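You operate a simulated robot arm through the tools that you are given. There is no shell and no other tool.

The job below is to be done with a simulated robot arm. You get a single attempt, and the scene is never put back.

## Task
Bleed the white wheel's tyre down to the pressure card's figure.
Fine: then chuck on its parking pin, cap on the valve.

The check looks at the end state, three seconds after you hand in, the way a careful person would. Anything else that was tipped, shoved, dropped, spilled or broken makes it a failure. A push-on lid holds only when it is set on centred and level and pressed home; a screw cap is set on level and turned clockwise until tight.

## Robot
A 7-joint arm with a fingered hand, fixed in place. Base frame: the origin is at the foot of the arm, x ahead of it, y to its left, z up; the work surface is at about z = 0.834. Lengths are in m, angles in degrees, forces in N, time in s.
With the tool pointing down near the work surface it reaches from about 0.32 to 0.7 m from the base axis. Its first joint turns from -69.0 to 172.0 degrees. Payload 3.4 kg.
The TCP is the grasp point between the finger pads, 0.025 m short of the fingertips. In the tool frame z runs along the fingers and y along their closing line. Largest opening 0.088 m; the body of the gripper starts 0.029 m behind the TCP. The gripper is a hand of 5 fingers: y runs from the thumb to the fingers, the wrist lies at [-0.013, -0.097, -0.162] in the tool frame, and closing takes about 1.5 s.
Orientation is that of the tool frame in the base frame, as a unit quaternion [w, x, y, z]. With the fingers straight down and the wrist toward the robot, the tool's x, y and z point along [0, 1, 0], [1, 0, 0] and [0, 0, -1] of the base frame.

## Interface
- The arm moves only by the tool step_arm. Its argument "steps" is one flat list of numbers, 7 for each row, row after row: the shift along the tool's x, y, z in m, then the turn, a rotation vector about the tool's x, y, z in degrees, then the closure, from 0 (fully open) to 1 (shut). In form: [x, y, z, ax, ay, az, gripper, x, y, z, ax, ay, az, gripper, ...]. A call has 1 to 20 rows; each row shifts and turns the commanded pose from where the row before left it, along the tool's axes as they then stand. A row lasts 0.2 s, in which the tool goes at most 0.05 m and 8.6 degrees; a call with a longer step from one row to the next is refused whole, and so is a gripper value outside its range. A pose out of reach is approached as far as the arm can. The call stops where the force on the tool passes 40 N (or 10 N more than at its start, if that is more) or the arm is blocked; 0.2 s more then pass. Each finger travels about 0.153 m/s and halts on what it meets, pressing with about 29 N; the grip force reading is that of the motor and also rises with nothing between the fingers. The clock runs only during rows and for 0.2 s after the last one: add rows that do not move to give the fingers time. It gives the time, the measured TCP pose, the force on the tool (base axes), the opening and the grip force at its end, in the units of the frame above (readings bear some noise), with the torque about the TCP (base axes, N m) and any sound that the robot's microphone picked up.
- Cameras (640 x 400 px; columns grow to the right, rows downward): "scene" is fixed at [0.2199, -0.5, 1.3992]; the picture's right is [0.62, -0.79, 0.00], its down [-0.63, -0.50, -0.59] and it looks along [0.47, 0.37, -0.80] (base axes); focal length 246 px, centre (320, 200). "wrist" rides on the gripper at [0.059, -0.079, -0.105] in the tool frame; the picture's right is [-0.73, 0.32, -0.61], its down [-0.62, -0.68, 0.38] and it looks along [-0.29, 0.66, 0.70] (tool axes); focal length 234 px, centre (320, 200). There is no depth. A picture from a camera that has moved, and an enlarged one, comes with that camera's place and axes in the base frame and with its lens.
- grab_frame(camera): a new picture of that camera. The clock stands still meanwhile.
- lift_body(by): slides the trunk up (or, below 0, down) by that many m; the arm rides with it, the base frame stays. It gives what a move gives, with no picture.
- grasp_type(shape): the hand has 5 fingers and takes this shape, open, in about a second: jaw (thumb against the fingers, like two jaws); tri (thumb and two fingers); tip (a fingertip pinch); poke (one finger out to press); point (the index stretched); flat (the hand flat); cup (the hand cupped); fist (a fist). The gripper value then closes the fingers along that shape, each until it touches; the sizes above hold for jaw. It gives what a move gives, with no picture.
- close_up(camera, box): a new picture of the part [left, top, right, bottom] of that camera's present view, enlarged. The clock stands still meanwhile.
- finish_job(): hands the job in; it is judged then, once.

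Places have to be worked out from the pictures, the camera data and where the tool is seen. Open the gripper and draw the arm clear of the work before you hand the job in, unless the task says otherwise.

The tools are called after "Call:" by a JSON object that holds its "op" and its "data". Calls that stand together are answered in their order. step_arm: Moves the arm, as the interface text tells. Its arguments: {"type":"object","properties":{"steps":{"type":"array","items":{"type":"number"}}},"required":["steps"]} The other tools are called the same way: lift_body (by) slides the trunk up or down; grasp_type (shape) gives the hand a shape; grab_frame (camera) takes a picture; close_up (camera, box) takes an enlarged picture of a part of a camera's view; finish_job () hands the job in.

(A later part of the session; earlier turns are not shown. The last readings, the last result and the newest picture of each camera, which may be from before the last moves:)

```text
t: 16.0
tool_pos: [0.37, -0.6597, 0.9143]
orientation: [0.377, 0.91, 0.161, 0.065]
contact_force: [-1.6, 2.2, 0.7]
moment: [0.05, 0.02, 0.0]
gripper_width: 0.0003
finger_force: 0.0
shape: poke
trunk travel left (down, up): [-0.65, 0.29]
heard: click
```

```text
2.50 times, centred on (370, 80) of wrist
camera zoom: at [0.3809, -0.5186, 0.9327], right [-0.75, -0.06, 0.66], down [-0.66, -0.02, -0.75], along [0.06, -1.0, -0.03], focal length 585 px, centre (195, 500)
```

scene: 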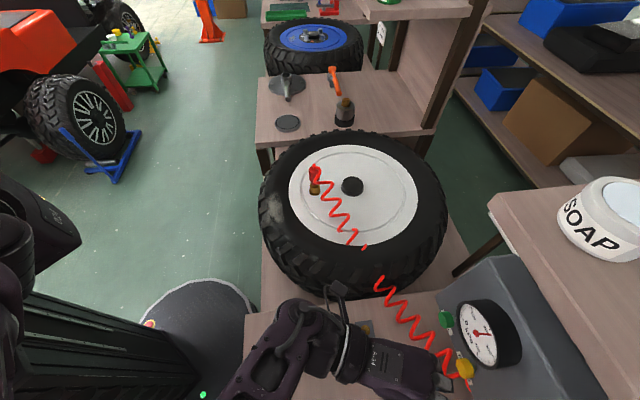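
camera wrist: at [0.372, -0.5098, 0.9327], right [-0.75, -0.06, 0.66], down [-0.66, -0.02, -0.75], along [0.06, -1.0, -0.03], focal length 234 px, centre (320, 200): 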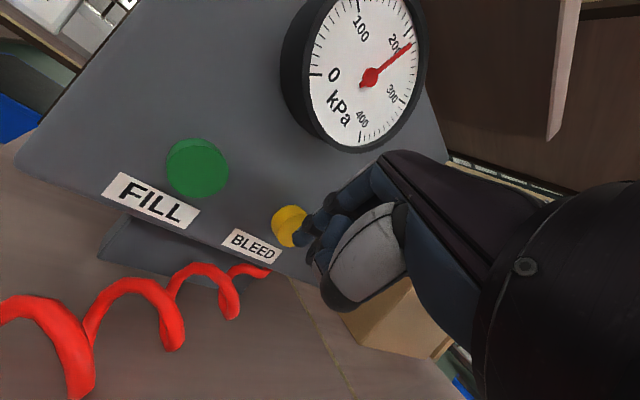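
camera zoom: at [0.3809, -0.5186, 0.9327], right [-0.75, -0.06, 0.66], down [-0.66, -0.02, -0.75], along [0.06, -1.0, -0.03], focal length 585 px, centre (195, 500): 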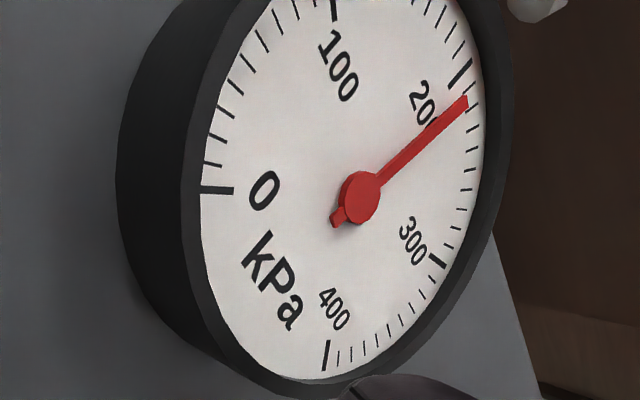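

A click was heard, so the button engaged, and the needle seems to have dropped slightly. I hold for one short row and read again.

Call:
{"op": "step_arm", "data": {"steps": [0, 0, 0, 0, 0, 0, 0]}}

Call:
{"op": "close_up", "data": {"camera": "wrist", "box": [290, 0, 450, 160]}}

Call:
{"op": "close_up", "data": {"camera": "scene", "box": [455, 295, 525, 370]}}

```text
t: 16.4
tool_pos: [0.3689, -0.661, 0.9137]
orientation: [0.377, 0.91, 0.16, 0.067]
contact_force: [-1.7, 2.1, 0.9]
moment: [0.05, 0.01, -0.04]
gripper_width: 0.0
finger_force: 0.0
shape: poke
trunk travel left (down, up): [-0.65, 0.29]
```

```text
2.50 times, centred on (370, 80) of wrist
camera zoom: at [0.3809, -0.5187, 0.9327], right [-0.75, -0.06, 0.66], down [-0.66, -0.02, -0.75], along [0.06, -1.0, -0.03], focal length 585 px, centre (195, 500)
```

zoom: 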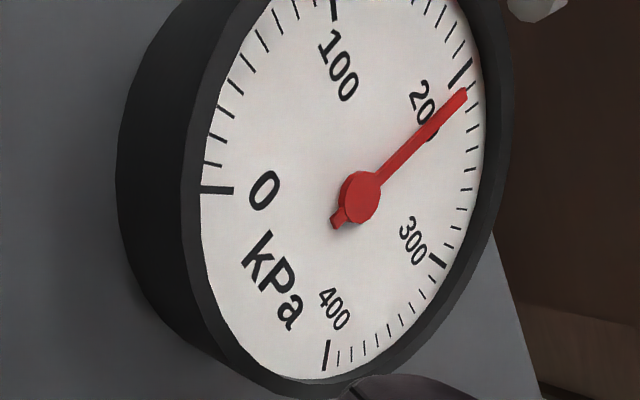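

```text
5.33 times, centred on (490, 332) of scene
camera zoom: at [0.2199, -0.5, 1.3992], right [0.62, -0.79, 0.0], down [-0.63, -0.5, -0.59], along [0.47, 0.37, -0.8], focal length 1309 px, centre (-587, -507)
```

zoom: 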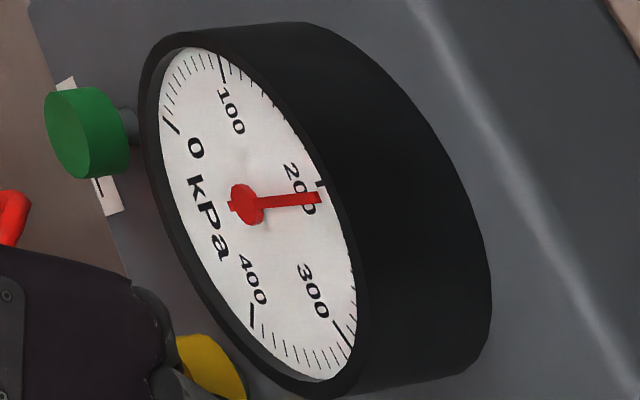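

The bleed is running at roughly 10 kPa/s and the needle is near 207. I hold for another second and re-read.

Call:
{"op": "step_arm", "data": {"steps": [0, 0, 0, 0, 0, 0, 0, 0, 0, 0, 0, 0, 0, 0, 0, 0, 0, 0, 0, 0, 0, 0, 0, 0, 0, 0, 0, 0]}}

Call:
{"op": "close_up", "data": {"camera": "wrist", "box": [290, 0, 450, 160]}}

```text
t: 17.4
tool_pos: [0.3694, -0.6613, 0.9149]
orientation: [0.377, 0.91, 0.161, 0.067]
contact_force: [-1.7, 1.9, 0.1]
moment: [0.04, 0.04, 0.0]
gripper_width: 0.0001
finger_force: 0.0
shape: poke
trunk travel left (down, up): [-0.65, 0.29]
```

```text
2.50 times, centred on (370, 80) of wrist
camera zoom: at [0.381, -0.5188, 0.9327], right [-0.75, -0.06, 0.66], down [-0.66, -0.02, -0.75], along [0.06, -1.0, -0.03], focal length 585 px, centre (195, 500)
```

zoom: 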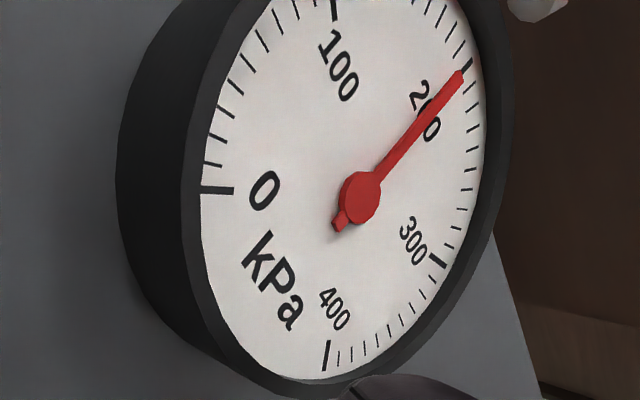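

Correcting for parallax, I estimate about 196 kPa at a rate of about 10 kPa/s. I hold two more seconds (to roughly 175) and re-read.

Call:
{"op": "step_arm", "data": {"steps": [0, 0, 0, 0, 0, 0, 0, 0, 0, 0, 0, 0, 0, 0, 0, 0, 0, 0, 0, 0, 0, 0, 0, 0, 0, 0, 0, 0, 0, 0, 0, 0, 0, 0, 0, 0, 0, 0, 0, 0, 0, 0, 0, 0, 0, 0, 0, 0, 0, 0, 0, 0, 0, 0, 0, 0, 0, 0, 0, 0, 0, 0, 0]}}

Call:
{"op": "close_up", "data": {"camera": "wrist", "box": [290, 0, 450, 160]}}

```text
t: 19.4
tool_pos: [0.369, -0.6616, 0.9144]
orientation: [0.377, 0.91, 0.161, 0.068]
contact_force: [-1.2, 2.5, 0.6]
moment: [0.05, 0.02, -0.01]
gripper_width: 0.0
finger_force: 0.0
shape: poke
trunk travel left (down, up): [-0.65, 0.29]
```

```text
2.50 times, centred on (370, 80) of wrist
camera zoom: at [0.381, -0.5188, 0.9327], right [-0.75, -0.06, 0.66], down [-0.66, -0.02, -0.75], along [0.06, -1.0, -0.03], focal length 585 px, centre (195, 500)
```

zoom: 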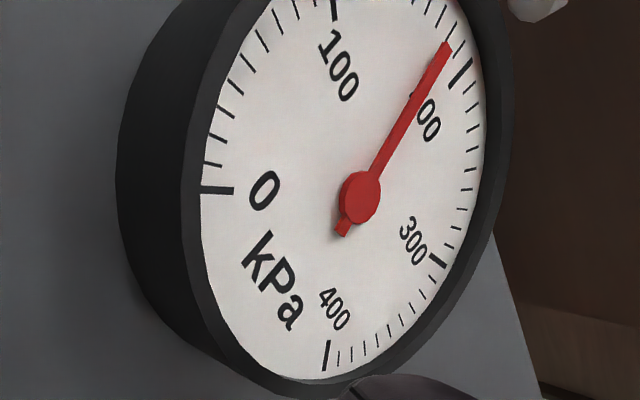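

From the dial tick geometry I compute about 175 kPa now, dropping ~10 kPa/s. I hold one more second (to about 165) and read again.

Call:
{"op": "step_arm", "data": {"steps": [0, 0, 0, 0, 0, 0, 0, 0, 0, 0, 0, 0, 0, 0, 0, 0, 0, 0, 0, 0, 0, 0, 0, 0, 0, 0, 0, 0]}}

Call:
{"op": "close_up", "data": {"camera": "wrist", "box": [290, 0, 450, 160]}}

Call:
{"op": "close_up", "data": {"camera": "scene", "box": [455, 295, 525, 370]}}

```text
t: 20.4
tool_pos: [0.37, -0.6621, 0.9137]
orientation: [0.377, 0.91, 0.161, 0.068]
contact_force: [-2.0, 1.8, 0.9]
moment: [0.03, 0.04, 0.03]
gripper_width: 0.0002
finger_force: 0.0
shape: poke
trunk travel left (down, up): [-0.65, 0.29]
```

```text
2.50 times, centred on (370, 80) of wrist
camera zoom: at [0.381, -0.5188, 0.9327], right [-0.75, -0.06, 0.66], down [-0.66, -0.02, -0.75], along [0.06, -1.0, -0.03], focal length 585 px, centre (195, 500)
```

zoom: 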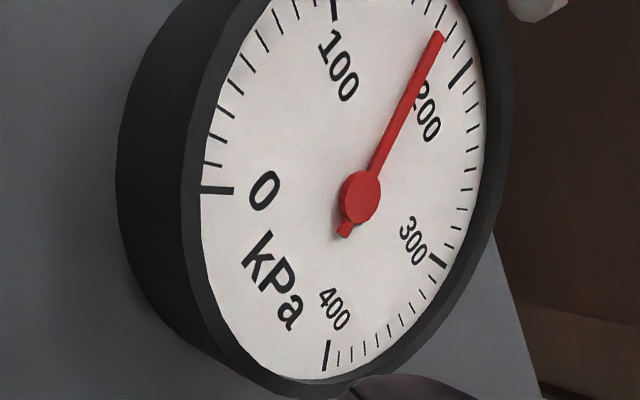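

```text
5.33 times, centred on (490, 332) of scene
camera zoom: at [0.2199, -0.5, 1.3992], right [0.62, -0.79, 0.0], down [-0.63, -0.5, -0.59], along [0.47, 0.37, -0.8], focal length 1309 px, centre (-587, -507)
```

zoom: 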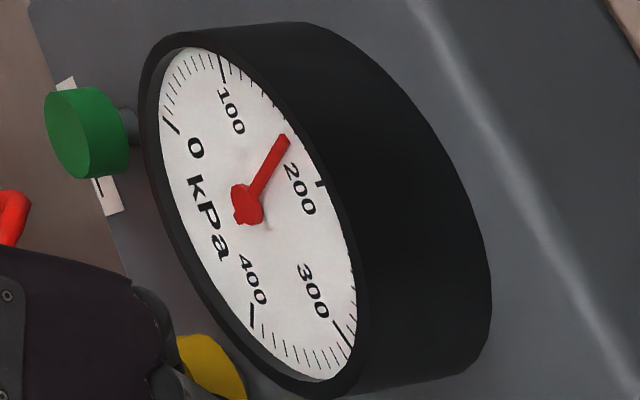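

I read about 167 kPa now. I hold a single row (0.4 s in total) and then read once more before releasing.

Call:
{"op": "step_arm", "data": {"steps": [0, 0, 0, 0, 0, 0, 0]}}

Call:
{"op": "close_up", "data": {"camera": "wrist", "box": [300, 0, 430, 120]}}

```text
t: 20.8
tool_pos: [0.3688, -0.6617, 0.9146]
orientation: [0.377, 0.91, 0.161, 0.067]
contact_force: [-1.3, 3.1, -0.4]
moment: [0.02, 0.03, 0.01]
gripper_width: 0.0001
finger_force: 0.0
shape: poke
trunk travel left (down, up): [-0.65, 0.29]
```

```text
3.33 times, centred on (365, 60) of wrist
camera zoom: at [0.381, -0.5188, 0.9327], right [-0.75, -0.06, 0.66], down [-0.66, -0.02, -0.75], along [0.06, -1.0, -0.03], focal length 781 px, centre (170, 667)
```

zoom: 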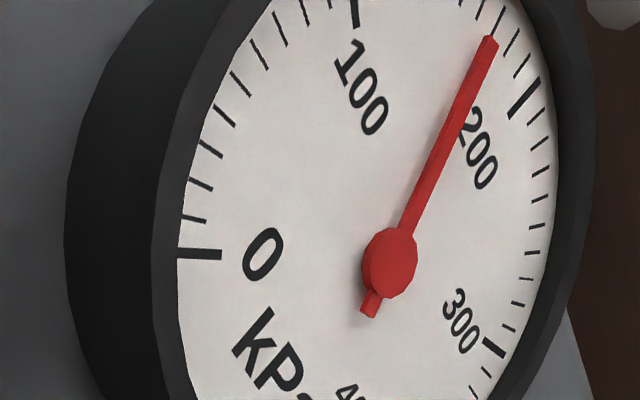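

I compute about 164.5 kPa. I now release by retracting and read the settled needle before deciding on a final short tap.

Call:
{"op": "step_arm", "data": {"steps": [-0.0026, -0.0038, -0.0038, 0, 0, 0, 0, -0.0026, -0.0038, -0.0038, 0, 0, 0, 0]}}

Call:
{"op": "close_up", "data": {"camera": "wrist", "box": [285, 0, 435, 150]}}

Call:
{"op": "close_up", "data": {"camera": "wrist", "box": [240, 170, 380, 280]}}

Call:
{"op": "close_up", "data": {"camera": "scene", "box": [460, 295, 515, 365]}}

```text
t: 21.4
tool_pos: [0.3614, -0.6528, 0.9142]
orientation: [0.377, 0.91, 0.161, 0.068]
contact_force: [0.0, 0.5, -0.9]
moment: [0.01, 0.03, 0.0]
gripper_width: 0.0
finger_force: 0.1
shape: poke
trunk travel left (down, up): [-0.65, 0.29]
```

```text
2.67 times, centred on (360, 75) of wrist
camera zoom: at [0.3727, -0.5105, 0.9328], right [-0.75, -0.06, 0.66], down [-0.66, -0.02, -0.75], along [0.06, -1.0, -0.03], focal length 624 px, centre (213, 533)
```

zoom: 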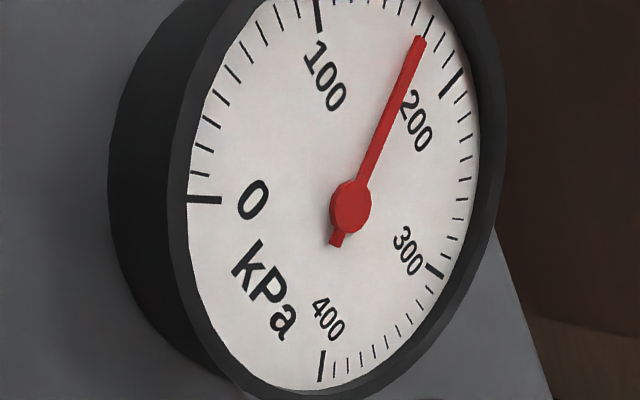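

```text
3.64 times, centred on (310, 225) of wrist
camera zoom: at [0.3727, -0.5105, 0.9328], right [-0.75, -0.06, 0.66], down [-0.66, -0.02, -0.75], along [0.06, -1.0, -0.03], focal length 852 px, centre (356, 109)
```

zoom: 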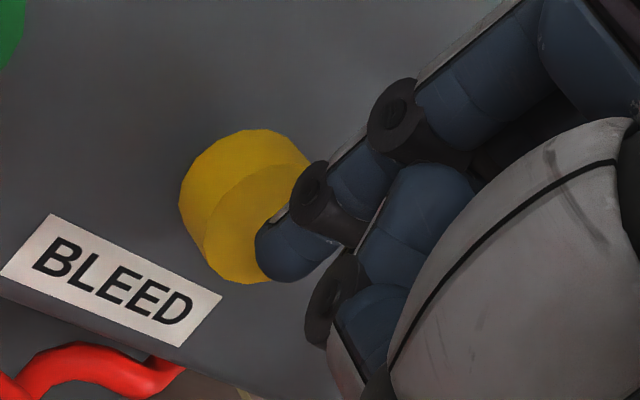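

```text
5.71 times, centred on (488, 330) of scene
camera zoom: at [0.2199, -0.5, 1.3992], right [0.62, -0.79, 0.0], down [-0.63, -0.5, -0.59], along [0.47, 0.37, -0.8], focal length 1403 px, centre (-637, -543)
```

zoom: 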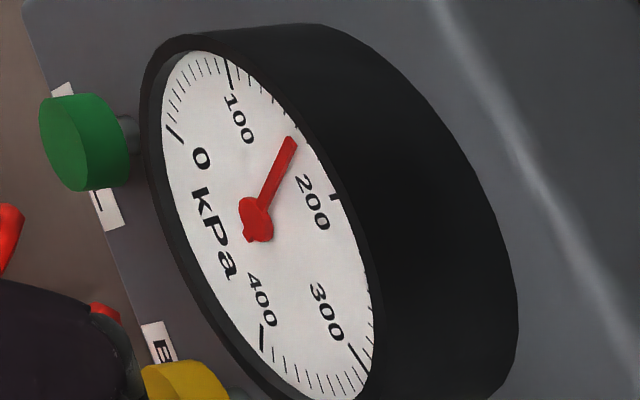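

The needle now reads about 162 kPa from this oblique view. I back off to get a squarer look at the dial before deciding on the final tap.

Call:
{"op": "step_arm", "data": {"steps": [-0.0132, -0.0191, -0.0191, 0, 0, 0, 0, -0.0132, -0.0191, -0.0191, 0, 0, 0, 0, -0.0132, -0.0191, -0.0191, 0, 0, 0, 0, 0, 0.0233, -0.0233, 0, 0, 0, 0, 0, 0.0233, -0.0233, 0, 0, 0, 0, 0, 0, 0, 0, 0, 0, 0]}}

Call:
{"op": "grab_frame", "data": {"camera": "wrist"}}

Call:
{"op": "close_up", "data": {"camera": "wrist", "box": [180, 60, 310, 190]}}

```text
t: 22.8
tool_pos: [0.3269, -0.6306, 0.9968]
orientation: [0.377, 0.91, 0.161, 0.067]
contact_force: [0.1, -0.6, 0.4]
moment: [-0.02, -0.01, 0.0]
gripper_width: 0.0
finger_force: 0.1
shape: poke
out of reach, approached as far as the arm can: row 2, 3
trunk travel left (down, up): [-0.65, 0.29]
```

```text
taken
camera wrist: at [0.3384, -0.4873, 1.0156], right [-0.75, -0.06, 0.66], down [-0.66, -0.02, -0.75], along [0.06, -1.0, -0.03], focal length 234 px, centre (320, 200)
```

wrist: 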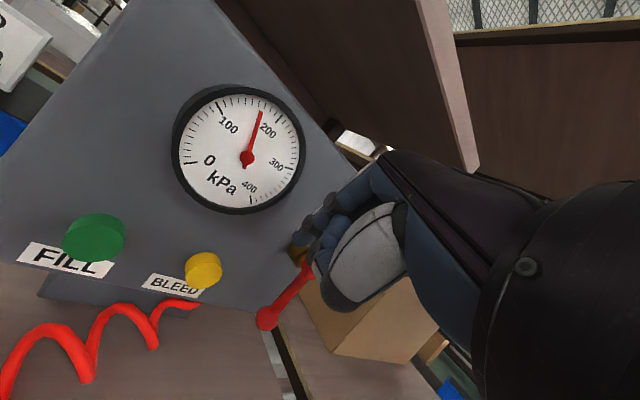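

```text
3.08 times, centred on (245, 125) of wrist
camera zoom: at [0.3384, -0.4873, 1.0156], right [-0.75, -0.06, 0.66], down [-0.66, -0.02, -0.75], along [0.06, -1.0, -0.03], focal length 720 px, centre (551, 431)
```

zoom: 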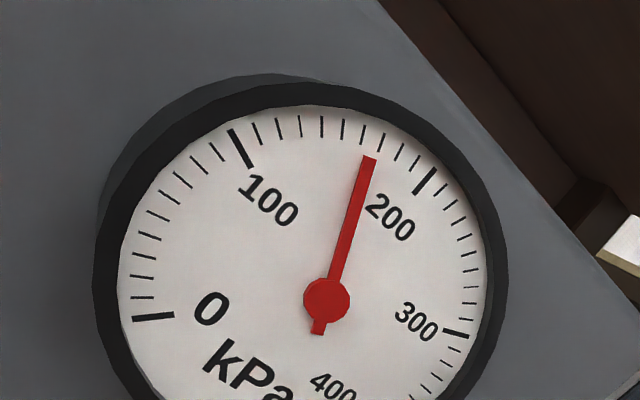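

Some rows hit the reach limit, but the view is squarer; here the needle appears nearer 163–166. I take tighter zooms of the dial to settle the reading.

Call:
{"op": "close_up", "data": {"camera": "wrist", "box": [170, 80, 310, 220]}}

Call:
{"op": "close_up", "data": {"camera": "wrist", "box": [225, 90, 295, 135]}}

Call:
{"op": "close_up", "data": {"camera": "wrist", "box": [215, 130, 285, 175]}}

Call:
{"op": "close_up", "data": {"camera": "scene", "box": [465, 300, 505, 350]}}

```text
2.86 times, centred on (240, 150) of wrist
camera zoom: at [0.3384, -0.4873, 1.0156], right [-0.75, -0.06, 0.66], down [-0.66, -0.02, -0.75], along [0.06, -1.0, -0.03], focal length 669 px, centre (549, 343)
```

zoom: 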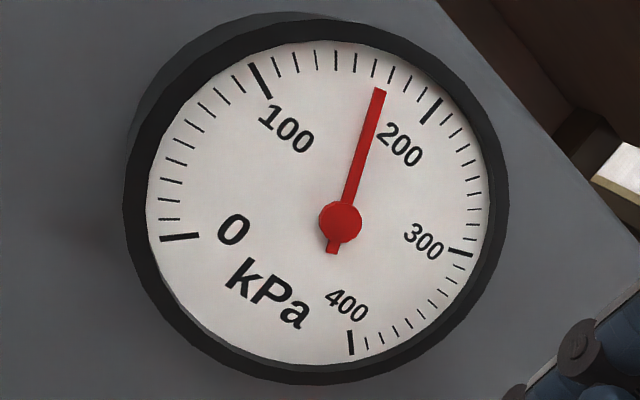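

```text
8.89 times, centred on (260, 112) of wrist
camera zoom: at [0.3384, -0.4873, 1.0156], right [-0.75, -0.06, 0.66], down [-0.66, -0.02, -0.75], along [0.06, -1.0, -0.03], focal length 2082 px, centre (853, 978)
```

zoom: 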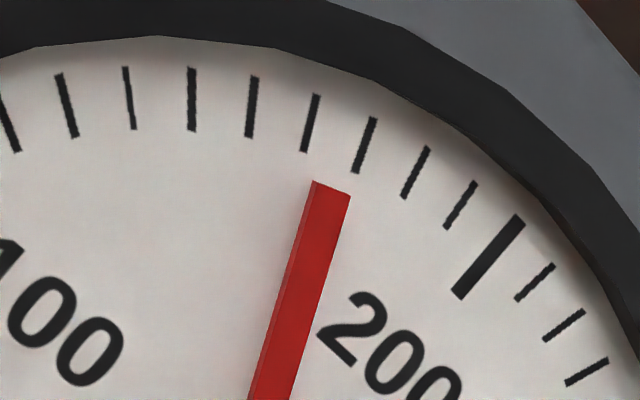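

```text
8.89 times, centred on (250, 152) of wrist
camera zoom: at [0.3384, -0.4873, 1.0156], right [-0.75, -0.06, 0.66], down [-0.66, -0.02, -0.75], along [0.06, -1.0, -0.03], focal length 2082 px, centre (942, 622)
```

zoom: 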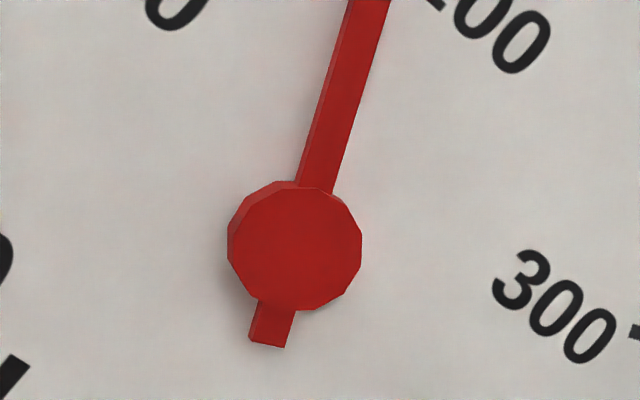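

```text
8.00 times, centred on (485, 325) of scene
camera zoom: at [0.2199, -0.5, 1.3992], right [0.62, -0.79, 0.0], down [-0.63, -0.5, -0.59], along [0.47, 0.37, -0.8], focal length 1964 px, centre (-1000, -800)
```

zoom: 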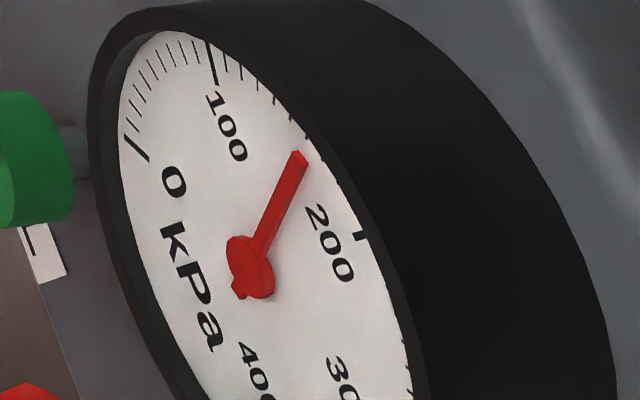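

Comparing the needle with the individual ticks in the square view, the reading is about 165 kPa, so about 5 kPa remain. I return to just in front of the bleed button along the same path.

Call:
{"op": "step_arm", "data": {"steps": [0.0029, -0.0196, 0.0199, 0, 0, 0, 0, 0.0029, -0.0196, 0.0199, 0, 0, 0, 0, 0.0029, -0.0196, 0.0199, 0, 0, 0, 0, 0.0053, 0.0076, 0.0076, 0, 0, 0, 0, 0.0053, 0.0076, 0.0076, 0, 0, 0, 0, 0.0053, 0.0076, 0.0076, 0, 0, 0, 0, 0, 0, 0, 0, 0, 0, 0]}}

Call:
{"op": "close_up", "data": {"camera": "wrist", "box": [240, 170, 380, 280]}}

```text
t: 24.4
tool_pos: [0.3621, -0.654, 0.9127]
orientation: [0.377, 0.91, 0.161, 0.067]
contact_force: [0.5, -0.2, 1.1]
moment: [0.03, -0.02, 0.0]
gripper_width: 0.0
finger_force: 0.1
shape: poke
trunk travel left (down, up): [-0.65, 0.29]
```

```text
3.64 times, centred on (310, 225) of wrist
camera zoom: at [0.3727, -0.5104, 0.9322], right [-0.75, -0.06, 0.66], down [-0.66, -0.02, -0.75], along [0.06, -1.0, -0.03], focal length 852 px, centre (356, 109)
```

zoom: 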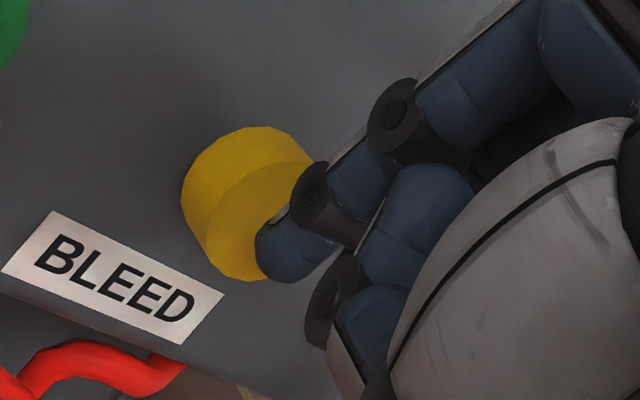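

I'm back at the same stand-off. I do a brief tap: advance to contact, press 4 mm for one row, and immediately retract.

Call:
{"op": "step_arm", "data": {"steps": [0.00176, 0.00254, 0.00254, 0, 0, 0, 0, 0.00176, 0.00254, 0.00254, 0, 0, 0, 0, 0.00176, 0.00254, 0.00254, 0, 0, 0, 0, -0.0026, -0.0038, -0.0038, 0, 0, 0, 0, -0.0026, -0.0038, -0.0038, 0, 0, 0, 0]}}

Call:
{"op": "close_up", "data": {"camera": "wrist", "box": [285, 0, 435, 150]}}

```text
t: 25.6
tool_pos: [0.3614, -0.6533, 0.9137]
orientation: [0.376, 0.91, 0.161, 0.068]
contact_force: [0.0, 0.2, -0.8]
moment: [-0.05, -0.02, 0.02]
gripper_width: 0.0001
finger_force: 0.1
shape: poke
trunk travel left (down, up): [-0.65, 0.29]
```

```text
2.67 times, centred on (360, 75) of wrist
camera zoom: at [0.3727, -0.5104, 0.9323], right [-0.75, -0.06, 0.66], down [-0.66, -0.02, -0.75], along [0.06, -1.0, -0.03], focal length 624 px, centre (213, 533)
```

zoom: 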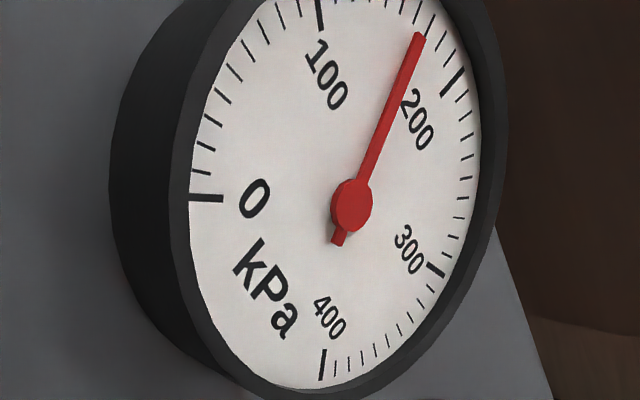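

No click and the needle hasn't moved, so that tap was too shallow. I repeat it slightly deeper (about 3 mm more).

Call:
{"op": "step_arm", "data": {"steps": [0.00176, 0.00254, 0.00254, 0, 0, 0, 0, 0.00176, 0.00254, 0.00254, 0, 0, 0, 0, 0.00176, 0.00254, 0.00254, 0, 0, 0, 0, 0.0013, 0.0019, 0.0019, 0, 0, 0, 0, -0.0033, -0.0048, -0.0048, 0, 0, 0, 0, -0.0033, -0.0048, -0.0048, 0, 0, 0, 0]}}

Call:
{"op": "close_up", "data": {"camera": "wrist", "box": [285, 0, 435, 150]}}

```text
t: 27.0
tool_pos: [0.3615, -0.6525, 0.9143]
orientation: [0.376, 0.91, 0.16, 0.067]
contact_force: [-0.3, 0.0, -0.7]
moment: [0.0, -0.04, 0.03]
gripper_width: 0.0001
finger_force: 0.1
shape: poke
trunk travel left (down, up): [-0.65, 0.29]
heard: click
```

```text
2.67 times, centred on (360, 75) of wrist
camera zoom: at [0.3731, -0.5101, 0.9322], right [-0.75, -0.06, 0.66], down [-0.66, -0.02, -0.75], along [0.06, -1.0, -0.03], focal length 624 px, centre (213, 533)
```

zoom: 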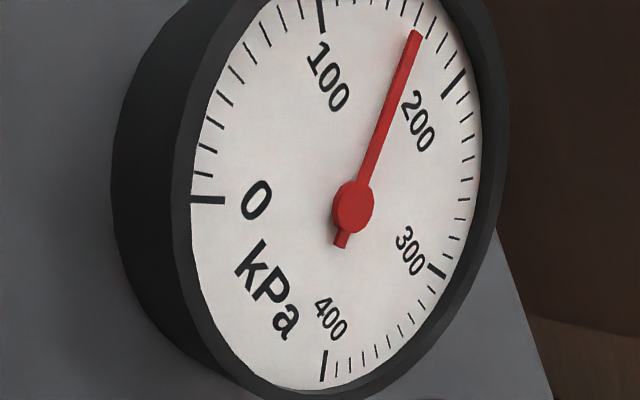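

A click this time and the needle moved down by about 4–5 kPa. I back off to the square view again to confirm.

Call:
{"op": "step_arm", "data": {"steps": [-0.0132, -0.0191, -0.0191, 0, 0, 0, 0, -0.004, 0.0182, -0.0207, 0, 0, 0, 0, -0.004, 0.0182, -0.0207, 0, 0, 0, 0, -0.004, 0.0182, -0.0207, 0, 0, 0, 0, 0, 0, 0, 0, 0, 0, 0]}}

Call:
{"op": "close_up", "data": {"camera": "wrist", "box": [170, 80, 310, 220]}}

Call:
{"op": "close_up", "data": {"camera": "wrist", "box": [225, 90, 295, 135]}}

Call:
{"op": "close_up", "data": {"camera": "wrist", "box": [215, 130, 285, 175]}}

```text
t: 28.2
tool_pos: [0.3279, -0.6312, 0.9963]
orientation: [0.377, 0.91, 0.162, 0.068]
contact_force: [-0.2, 0.9, 0.1]
moment: [0.05, -0.01, -0.02]
gripper_width: 0.0002
finger_force: 0.0
shape: poke
trunk travel left (down, up): [-0.65, 0.29]
```

```text
2.86 times, centred on (240, 150) of wrist
camera zoom: at [0.3391, -0.4888, 1.0148], right [-0.75, -0.06, 0.66], down [-0.66, -0.01, -0.75], along [0.06, -1.0, -0.03], focal length 669 px, centre (549, 343)
```

zoom: 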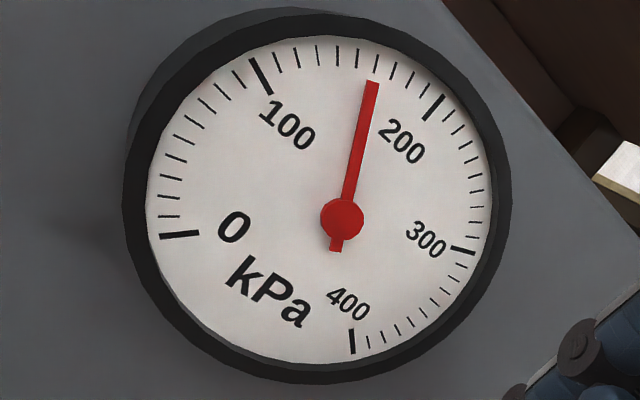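

```text
8.89 times, centred on (260, 112) of wrist
camera zoom: at [0.3391, -0.4888, 1.0148], right [-0.75, -0.06, 0.66], down [-0.66, -0.01, -0.75], along [0.06, -1.0, -0.03], focal length 2082 px, centre (853, 978)
```

zoom: 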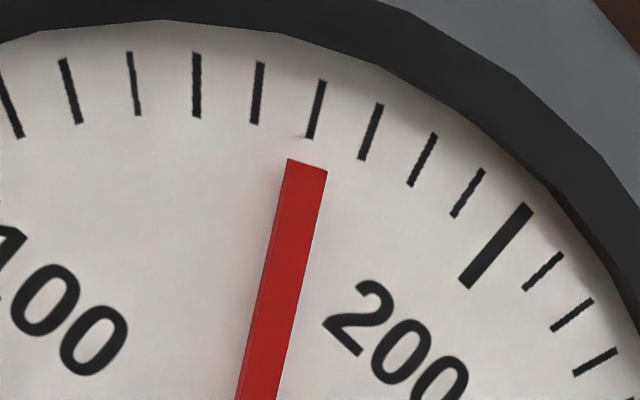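

```text
8.89 times, centred on (250, 152) of wrist
camera zoom: at [0.3391, -0.4888, 1.0148], right [-0.75, -0.06, 0.66], down [-0.66, -0.01, -0.75], along [0.06, -1.0, -0.03], focal length 2082 px, centre (942, 622)
```

zoom: 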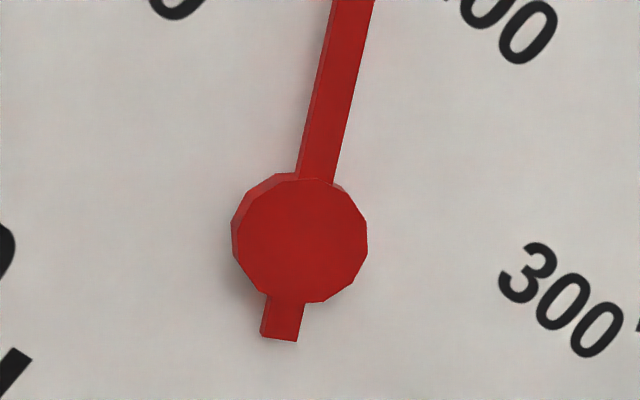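

The needle now sits right at the 160 mark (about 159–160 kPa), so the pressure is done. I raise the hand away from the console and return to tool-down, then inspect the chuck, pin and cap.

Call:
{"op": "step_arm", "data": {"steps": [0, 0.0265, -0.0265, 0, 0, 0, 0, 0, 0.0265, -0.0265, 0, 0, 0, 0, 0, 0.0265, -0.0265, 0, 0, 0, 0, 0, 0.0265, -0.0265, 0, 0, 0, 0, 0, 0.0265, -0.0265, 0, 0, 0, 0, 0, 0, 0, 7.5, 0, 0, 0, 0, 0, 0, 7.5, 0, 0, 0, 0, 0, 0, 7.5, 0, 0, 0, 0, 0, 0, 7.5, 0, 0, 0, 0, 0, 0, 7.5, 0, 0, 0, 0, 0, 0, 7.5, 0, 0, 0]}}

Call:
{"op": "grab_frame", "data": {"camera": "wrist"}}

Call:
{"op": "grab_frame", "data": {"camera": "scene"}}

```text
t: 30.6
tool_pos: [0.3269, -0.6315, 1.183]
orientation: [-0.001, 0.985, 0.174, 0.001]
contact_force: [-0.1, 0.2, 0.7]
moment: [0.03, 0.0, -0.03]
gripper_width: 0.0002
finger_force: 0.1
shape: poke
trunk travel left (down, up): [-0.65, 0.29]
```

```text
taken
camera wrist: at [0.3559, -0.5361, 1.2886], right [-0.57, -0.55, 0.61], down [-0.82, 0.43, -0.38], along [-0.05, -0.72, -0.7], focal length 234 px, centre (320, 200)
```

wrist: 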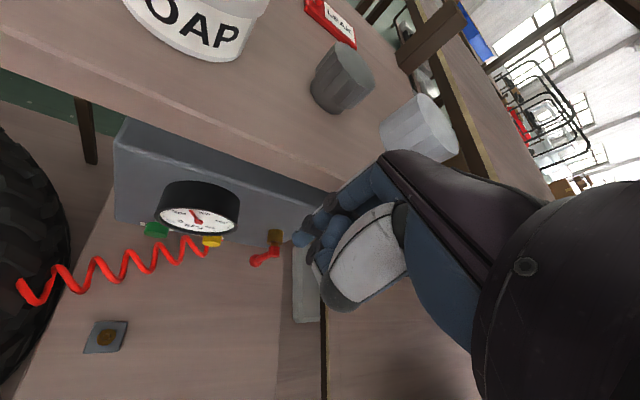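

```text
taken
```

scene: 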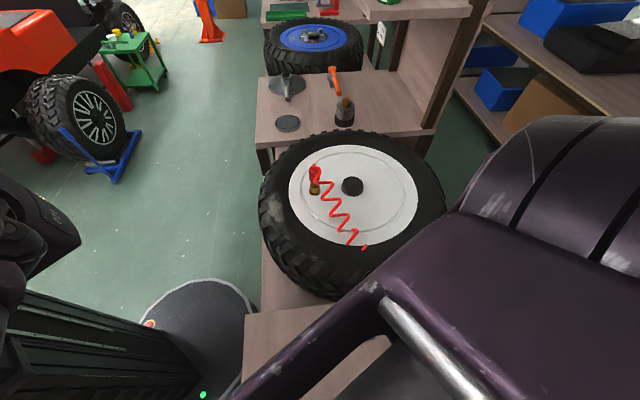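

I switch to the jaw shape in free air and carry the hand over to above the white wheel's valve for a close look.

Call:
{"op": "grasp_type", "data": {"shape": "jaw"}}

Call:
{"op": "step_arm", "data": {"steps": [0, 0, 0, 0, 0, -8.33, 0, 0, 0, 0, 0, 0, -8.33, 0, 0, 0, 0, 0, 0, -8.33, 0, 0, 0, 0, 0, 0, -8.33, 0, 0, 0, 0, 0, 0, -8.33, 0, 0, 0, 0, 0, 0, -8.33, 0, 0.0442, 0.008, 0, 0, 0, 0, 0, 0.0442, 0.008, 0, 0, 0, 0, 0, 0.0442, 0.008, 0, 0, 0, 0, 0, 0.0442, 0.008, 0, 0, 0, 0, 0, 0.0442, 0.008, 0, 0, 0, 0, 0, 0.0442, 0.008, 0, 0, 0, 0, 0, 0.0442, 0.008, 0, 0, 0, 0, 0, 0.0442, 0.008, 0, 0, 0, 0, 0, 0.0442, 0.008, 0, 0, 0, 0, 0, 0.0442, 0.008, 0, 0, 0, 0, 0, 0.0442, 0.008, 0, 0, 0, 0, 0, 0, 0, 0, 0, 0, 0, 0]}}

Call:
{"op": "grab_frame", "data": {"camera": "wrist"}}

Call:
{"op": "grab_frame", "data": {"camera": "scene"}}

```text
t: 31.5
tool_pos: [0.3268, -0.6297, 1.1831]
orientation: [0.001, 0.985, 0.174, 0.0]
contact_force: [-0.7, 0.6, 0.1]
moment: [0.02, 0.04, -0.03]
gripper_width: 0.0873
finger_force: 0.0
shape: jaw
trunk travel left (down, up): [-0.65, 0.29]
```

```text
t: 35.3
tool_pos: [0.5753, -0.2034, 1.1844]
orientation: [0.0, 0.819, 0.573, 0.001]
contact_force: [-0.6, 0.2, 0.1]
moment: [0.02, -0.02, -0.01]
gripper_width: 0.0882
finger_force: 0.1
shape: jaw
trunk travel left (down, up): [-0.65, 0.29]
```

```text
taken
camera wrist: at [0.5206, -0.1217, 1.2892], right [0.05, -0.79, 0.61], down [-0.85, -0.35, -0.39], along [0.52, -0.5, -0.7], focal length 234 px, centre (320, 200)
```

wrist: 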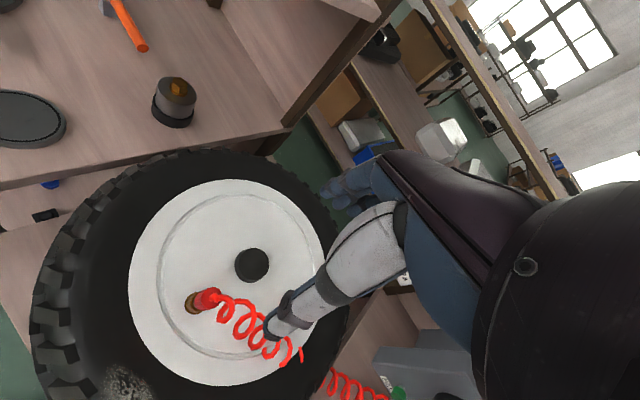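

```text
taken
```

scene: 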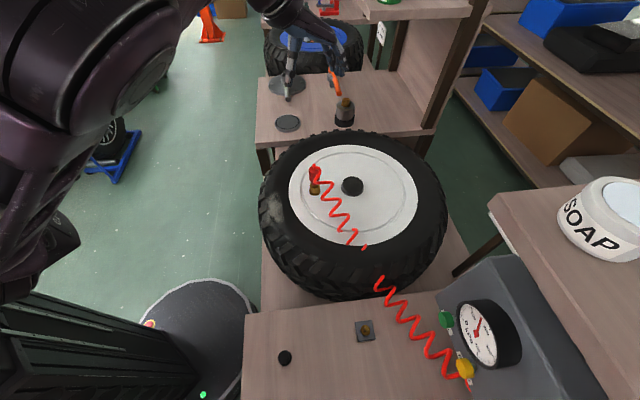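

Now close-ups of the chuck from both cameras and the pin and cap from the scene camera to measure them.

Call:
{"op": "close_up", "data": {"camera": "wrist", "box": [160, 260, 260, 330]}}

Call:
{"op": "close_up", "data": {"camera": "scene", "box": [295, 155, 335, 200]}}

Call:
{"op": "close_up", "data": {"camera": "scene", "box": [350, 315, 380, 345]}}

Call:
{"op": "close_up", "data": {"camera": "scene", "box": [270, 345, 300, 375]}}

Call:
{"op": "close_up", "data": {"camera": "wrist", "box": [0, 150, 100, 240]}}

```text
5.71 times, centred on (210, 295) of wrist
camera zoom: at [0.5206, -0.1217, 1.2892], right [0.05, -0.79, 0.61], down [-0.85, -0.35, -0.39], along [0.52, -0.5, -0.7], focal length 1338 px, centre (949, -343)
```

zoom: 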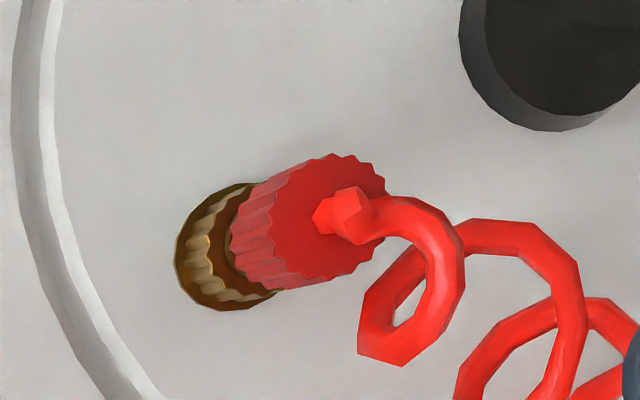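

```text
8.89 times, centred on (315, 178) of scene
camera zoom: at [0.2199, -0.5, 1.3992], right [0.62, -0.79, 0.0], down [-0.63, -0.5, -0.59], along [0.47, 0.37, -0.8], focal length 2182 px, centre (364, 400)
```

zoom: 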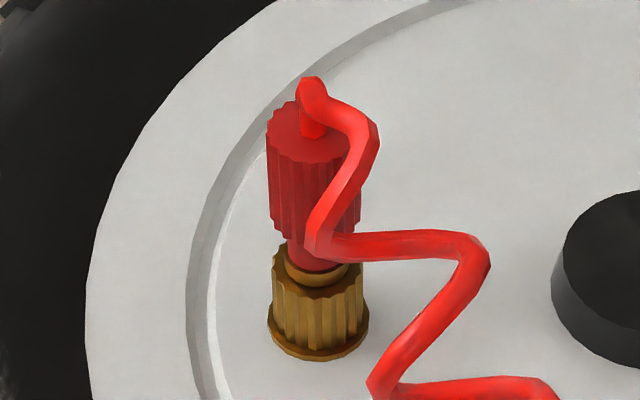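

```text
13.33 times, centred on (365, 330) of scene
camera zoom: at [0.2199, -0.5, 1.3992], right [0.62, -0.79, 0.0], down [-0.63, -0.5, -0.59], along [0.47, 0.37, -0.8], focal length 3273 px, centre (-280, -1533)
```

zoom: 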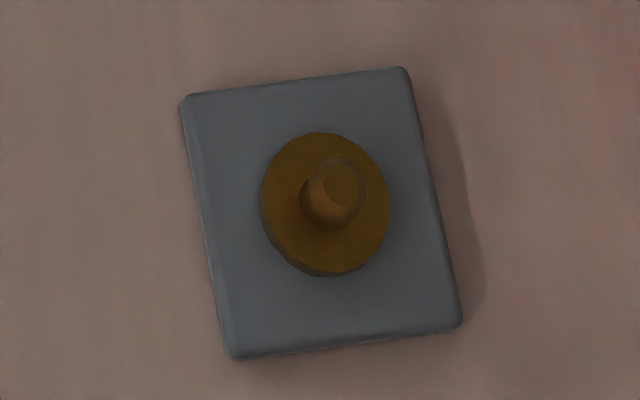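

```text
13.33 times, centred on (285, 360) of scene
camera zoom: at [0.2199, -0.5, 1.3992], right [0.62, -0.79, 0.0], down [-0.63, -0.5, -0.59], along [0.47, 0.37, -0.8], focal length 3273 px, centre (787, -1933)
```

zoom: 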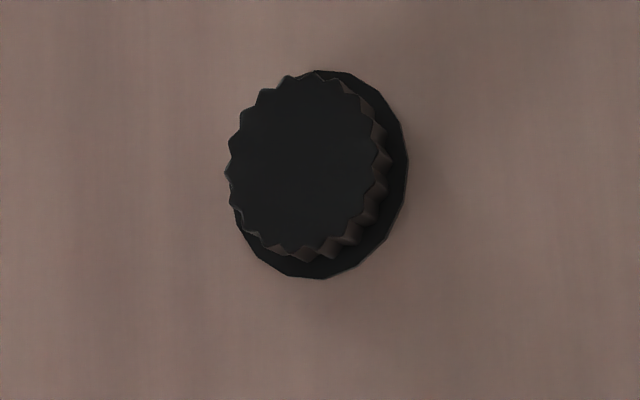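

```text
4.44 times, centred on (50, 195) of wrist
camera zoom: at [0.5206, -0.1217, 1.2892], right [0.05, -0.79, 0.61], down [-0.85, -0.35, -0.39], along [0.52, -0.5, -0.7], focal length 1041 px, centre (1520, 222)
```

zoom: 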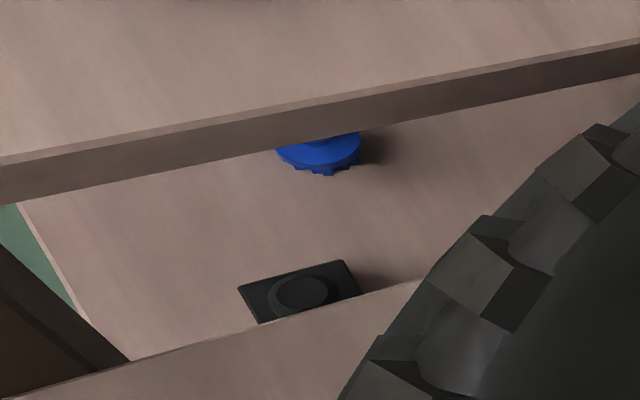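

The chuck's axis is at about (0.563,-0.2095), its knurl from z≈0.886 to 0.932 with the hose stub up to ~0.95; the parking pin is at about (0.344,-0.5205), cap at (0.208,-0.423). I align tool-down over the chuck with the jaws closing along x (hose leaves toward -y) and descend to z=1.03.

Call:
{"op": "step_arm", "data": {"steps": [0, 0, 0, 0, 0, -6.67, 0, 0, 0, 0, 0, 0, -6.67, 0, 0, 0, 0, 0, 0, -6.67, 0, -0.0061, -0.0123, 0, 0, 0, 0, 0, 0, 0, 0.0385, 0, 0, 0, 0, 0, 0, 0.0385, 0, 0, 0, 0, 0, 0, 0.0385, 0, 0, 0, 0, 0, 0, 0.0385, 0, 0, 0, 0, 0, 0, 0, 0, 0, 0, 0]}}

Call:
{"op": "grab_frame", "data": {"camera": "wrist"}}

Call:
{"op": "close_up", "data": {"camera": "scene", "box": [250, 100, 400, 220]}}

```text
t: 37.3
tool_pos: [0.5635, -0.2109, 1.0305]
orientation: [0.0, 0.707, 0.707, 0.001]
contact_force: [-0.6, -0.3, 0.6]
moment: [-0.01, 0.0, 0.02]
gripper_width: 0.0876
finger_force: 0.0
shape: jaw
trunk travel left (down, up): [-0.65, 0.29]
```

```text
taken
camera wrist: at [0.4846, -0.1511, 1.1353], right [0.32, -0.73, 0.61], down [-0.68, -0.62, -0.38], along [0.66, -0.29, -0.7], focal length 234 px, centre (320, 200)
```

wrist: 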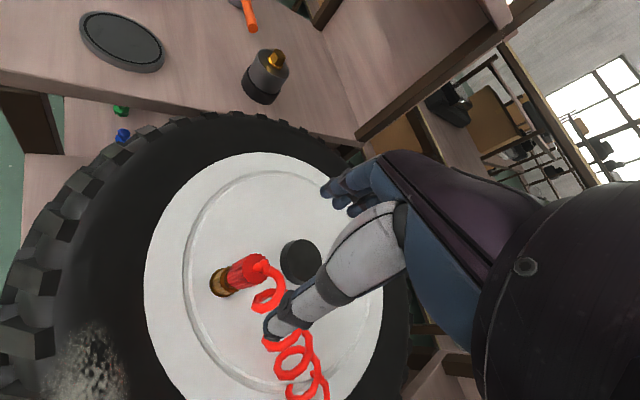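

```text
3.33 times, centred on (325, 160) of scene
camera zoom: at [0.2199, -0.5, 1.3992], right [0.62, -0.79, 0.0], down [-0.63, -0.5, -0.59], along [0.47, 0.37, -0.8], focal length 818 px, centre (303, 333)
```

zoom: 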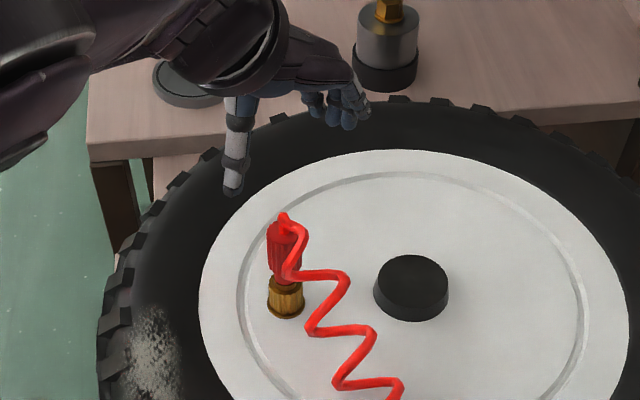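

I refine the chuck position using close-ups from this nearer view.

Call:
{"op": "close_up", "data": {"camera": "wrist", "box": [195, 235, 305, 315]}}

Call:
{"op": "close_up", "data": {"camera": "scene", "box": [285, 110, 365, 200]}}

```text
5.00 times, centred on (250, 275) of wrist
camera zoom: at [0.4846, -0.1511, 1.1353], right [0.32, -0.73, 0.61], down [-0.68, -0.62, -0.38], along [0.66, -0.29, -0.7], focal length 1171 px, centre (670, -175)
```

zoom: 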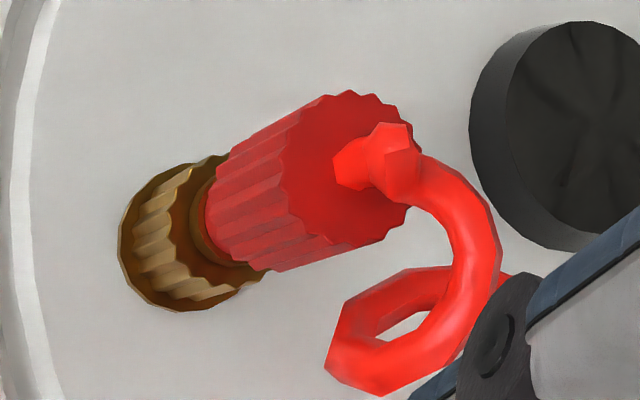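

```text
4.44 times, centred on (325, 155) of scene
camera zoom: at [0.2199, -0.5, 1.3992], right [0.62, -0.79, 0.0], down [-0.63, -0.5, -0.59], along [0.47, 0.37, -0.8], focal length 1091 px, centre (298, 400)
```

zoom: 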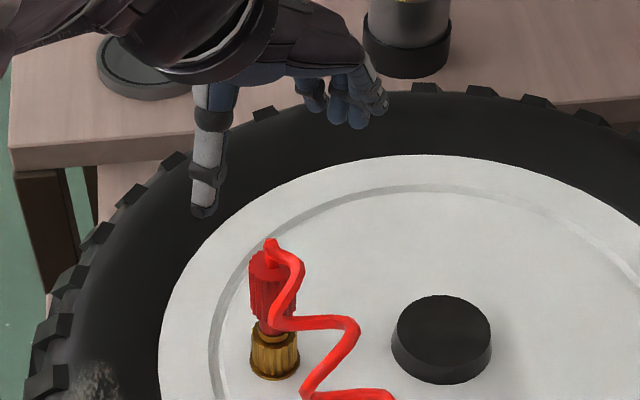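

The chuck axis refines to about (0.5635,-0.2075). I shift 3 mm, descend to TCP z≈0.928 with the jaws open, and look before closing.

Call:
{"op": "step_arm", "data": {"steps": [0.003, 0, 0.02, 0, 0, 0, 0, 0, 0, 0.028, 0, 0, 0, 0, 0, 0, 0.028, 0, 0, 0, 0, 0, 0, 0.026, 0, 0, 0, 0, 0, 0, 0, 0, 0, 0, 0]}}

Call:
{"op": "close_up", "data": {"camera": "wrist", "box": [180, 140, 420, 360]}}

Call:
{"op": "close_up", "data": {"camera": "scene", "box": [270, 120, 370, 205]}}

```text
t: 38.5
tool_pos: [0.5637, -0.2071, 0.9288]
orientation: [0.0, 0.707, 0.707, 0.001]
contact_force: [1.0, -0.5, 0.2]
moment: [0.02, 0.01, 0.03]
gripper_width: 0.0878
finger_force: 0.1
shape: jaw
trunk travel left (down, up): [-0.65, 0.29]
```

```text
1.82 times, centred on (300, 250) of wrist
camera zoom: at [0.4852, -0.1484, 1.0332], right [0.32, -0.73, 0.61], down [-0.68, -0.62, -0.38], along [0.66, -0.29, -0.7], focal length 426 px, centre (356, 109)
```

zoom: 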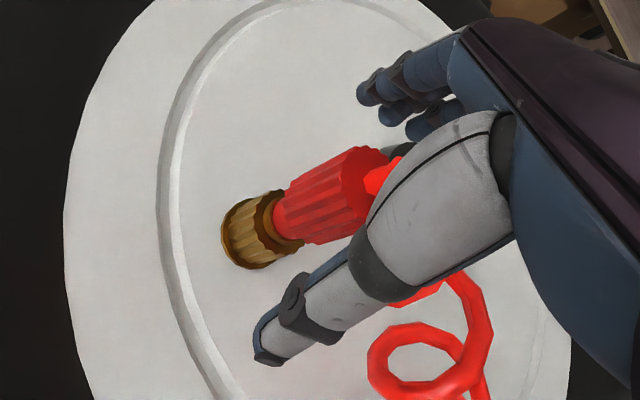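

```text
4.71 times, centred on (320, 162) of scene
camera zoom: at [0.2199, -0.5, 1.3992], right [0.62, -0.79, 0.0], down [-0.63, -0.5, -0.59], along [0.47, 0.37, -0.8], focal length 1155 px, centre (320, 376)
```

zoom: 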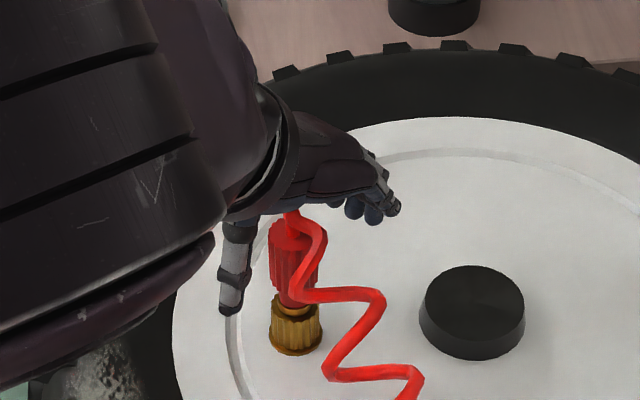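

Chuck sits between the thumb and fingers with no contact. I close the jaws on it.

Call:
{"op": "step_arm", "data": {"steps": [0, 0, 0, 0, 0, 0, 0.3, 0, 0, 0, 0, 0, 0, 0.5, 0, 0, 0, 0, 0, 0, 0.7, 0, 0, 0, 0, 0, 0, 0.8, 0, 0, 0, 0, 0, 0, 0.9, 0, 0, 0, 0, 0, 0, 1, 0, 0, 0, 0, 0, 0, 1, 0, 0, 0, 0, 0, 0, 1]}}

Call:
{"op": "close_up", "data": {"camera": "wrist", "box": [180, 140, 420, 360]}}

Call:
{"op": "close_up", "data": {"camera": "scene", "box": [270, 120, 370, 205]}}

```text
t: 40.3
tool_pos: [0.5632, -0.2083, 0.9285]
orientation: [0.0, 0.707, 0.707, 0.001]
contact_force: [-2.6, 0.4, -2.3]
moment: [0.04, 0.07, 0.0]
gripper_width: 0.0215
finger_force: 28.9
shape: jaw
trunk travel left (down, up): [-0.65, 0.29]
```

```text
1.82 times, centred on (300, 250) of wrist
camera zoom: at [0.4852, -0.1486, 1.0334], right [0.32, -0.73, 0.61], down [-0.68, -0.62, -0.38], along [0.66, -0.29, -0.7], focal length 426 px, centre (356, 109)
```

zoom: 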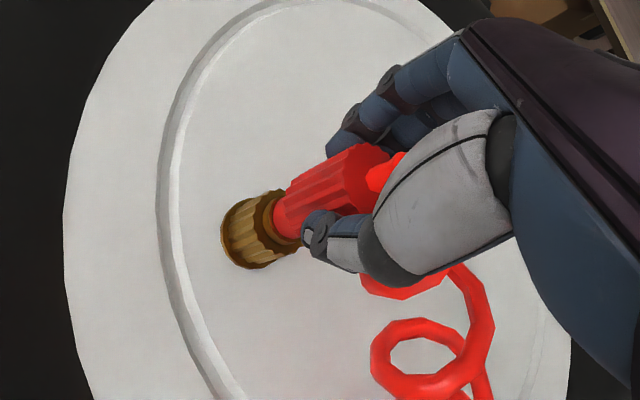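

```text
4.71 times, centred on (320, 162) of scene
camera zoom: at [0.2199, -0.5, 1.3992], right [0.62, -0.79, 0.0], down [-0.63, -0.5, -0.59], along [0.47, 0.37, -0.8], focal length 1155 px, centre (320, 376)
```

zoom: 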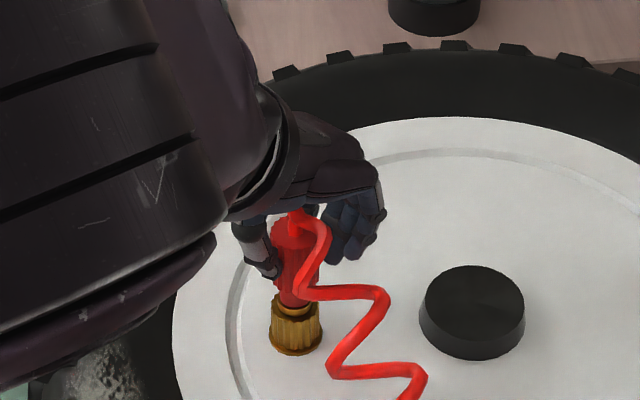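

Gripped (width 21.5 mm, 29 N). I pull straight up in small steps, watching the force.

Call:
{"op": "step_arm", "data": {"steps": [0, 0, -0.003, 0, 0, 0, 1, 0, 0, -0.003, 0, 0, 0, 1, 0, 0, -0.003, 0, 0, 0, 1]}}

Call:
{"op": "close_up", "data": {"camera": "wrist", "box": [180, 140, 420, 360]}}

Call:
{"op": "close_up", "data": {"camera": "scene", "box": [290, 140, 350, 205]}}

```text
t: 41.1
tool_pos: [0.5645, -0.2084, 0.9373]
orientation: [0.001, 0.707, 0.707, 0.001]
contact_force: [-0.1, -0.9, -1.2]
moment: [-0.03, 0.02, 0.03]
gripper_width: 0.021
finger_force: 28.9
shape: jaw
trunk travel left (down, up): [-0.65, 0.29]
```

```text
1.82 times, centred on (300, 250) of wrist
camera zoom: at [0.4859, -0.1484, 1.0422], right [0.32, -0.73, 0.61], down [-0.68, -0.62, -0.38], along [0.66, -0.29, -0.7], focal length 426 px, centre (356, 109)
```

zoom: 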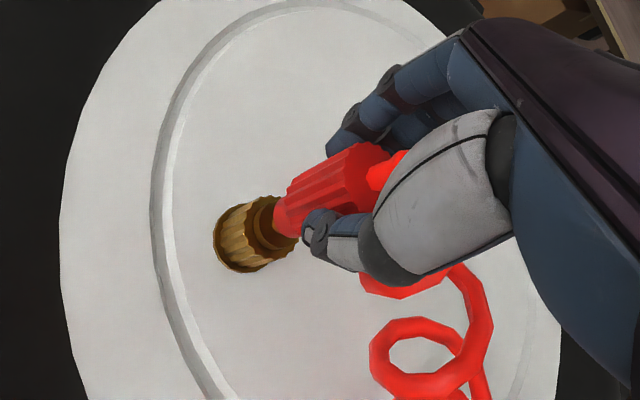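

```text
6.15 times, centred on (320, 172) of scene
camera zoom: at [0.2199, -0.5, 1.3992], right [0.62, -0.79, 0.0], down [-0.63, -0.5, -0.59], along [0.47, 0.37, -0.8], focal length 1511 px, centre (320, 369)
```

zoom: 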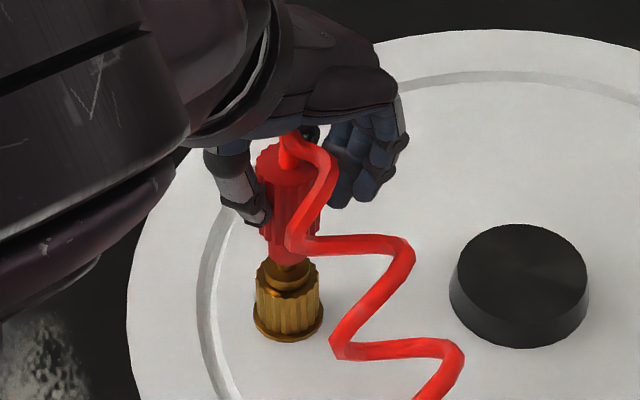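

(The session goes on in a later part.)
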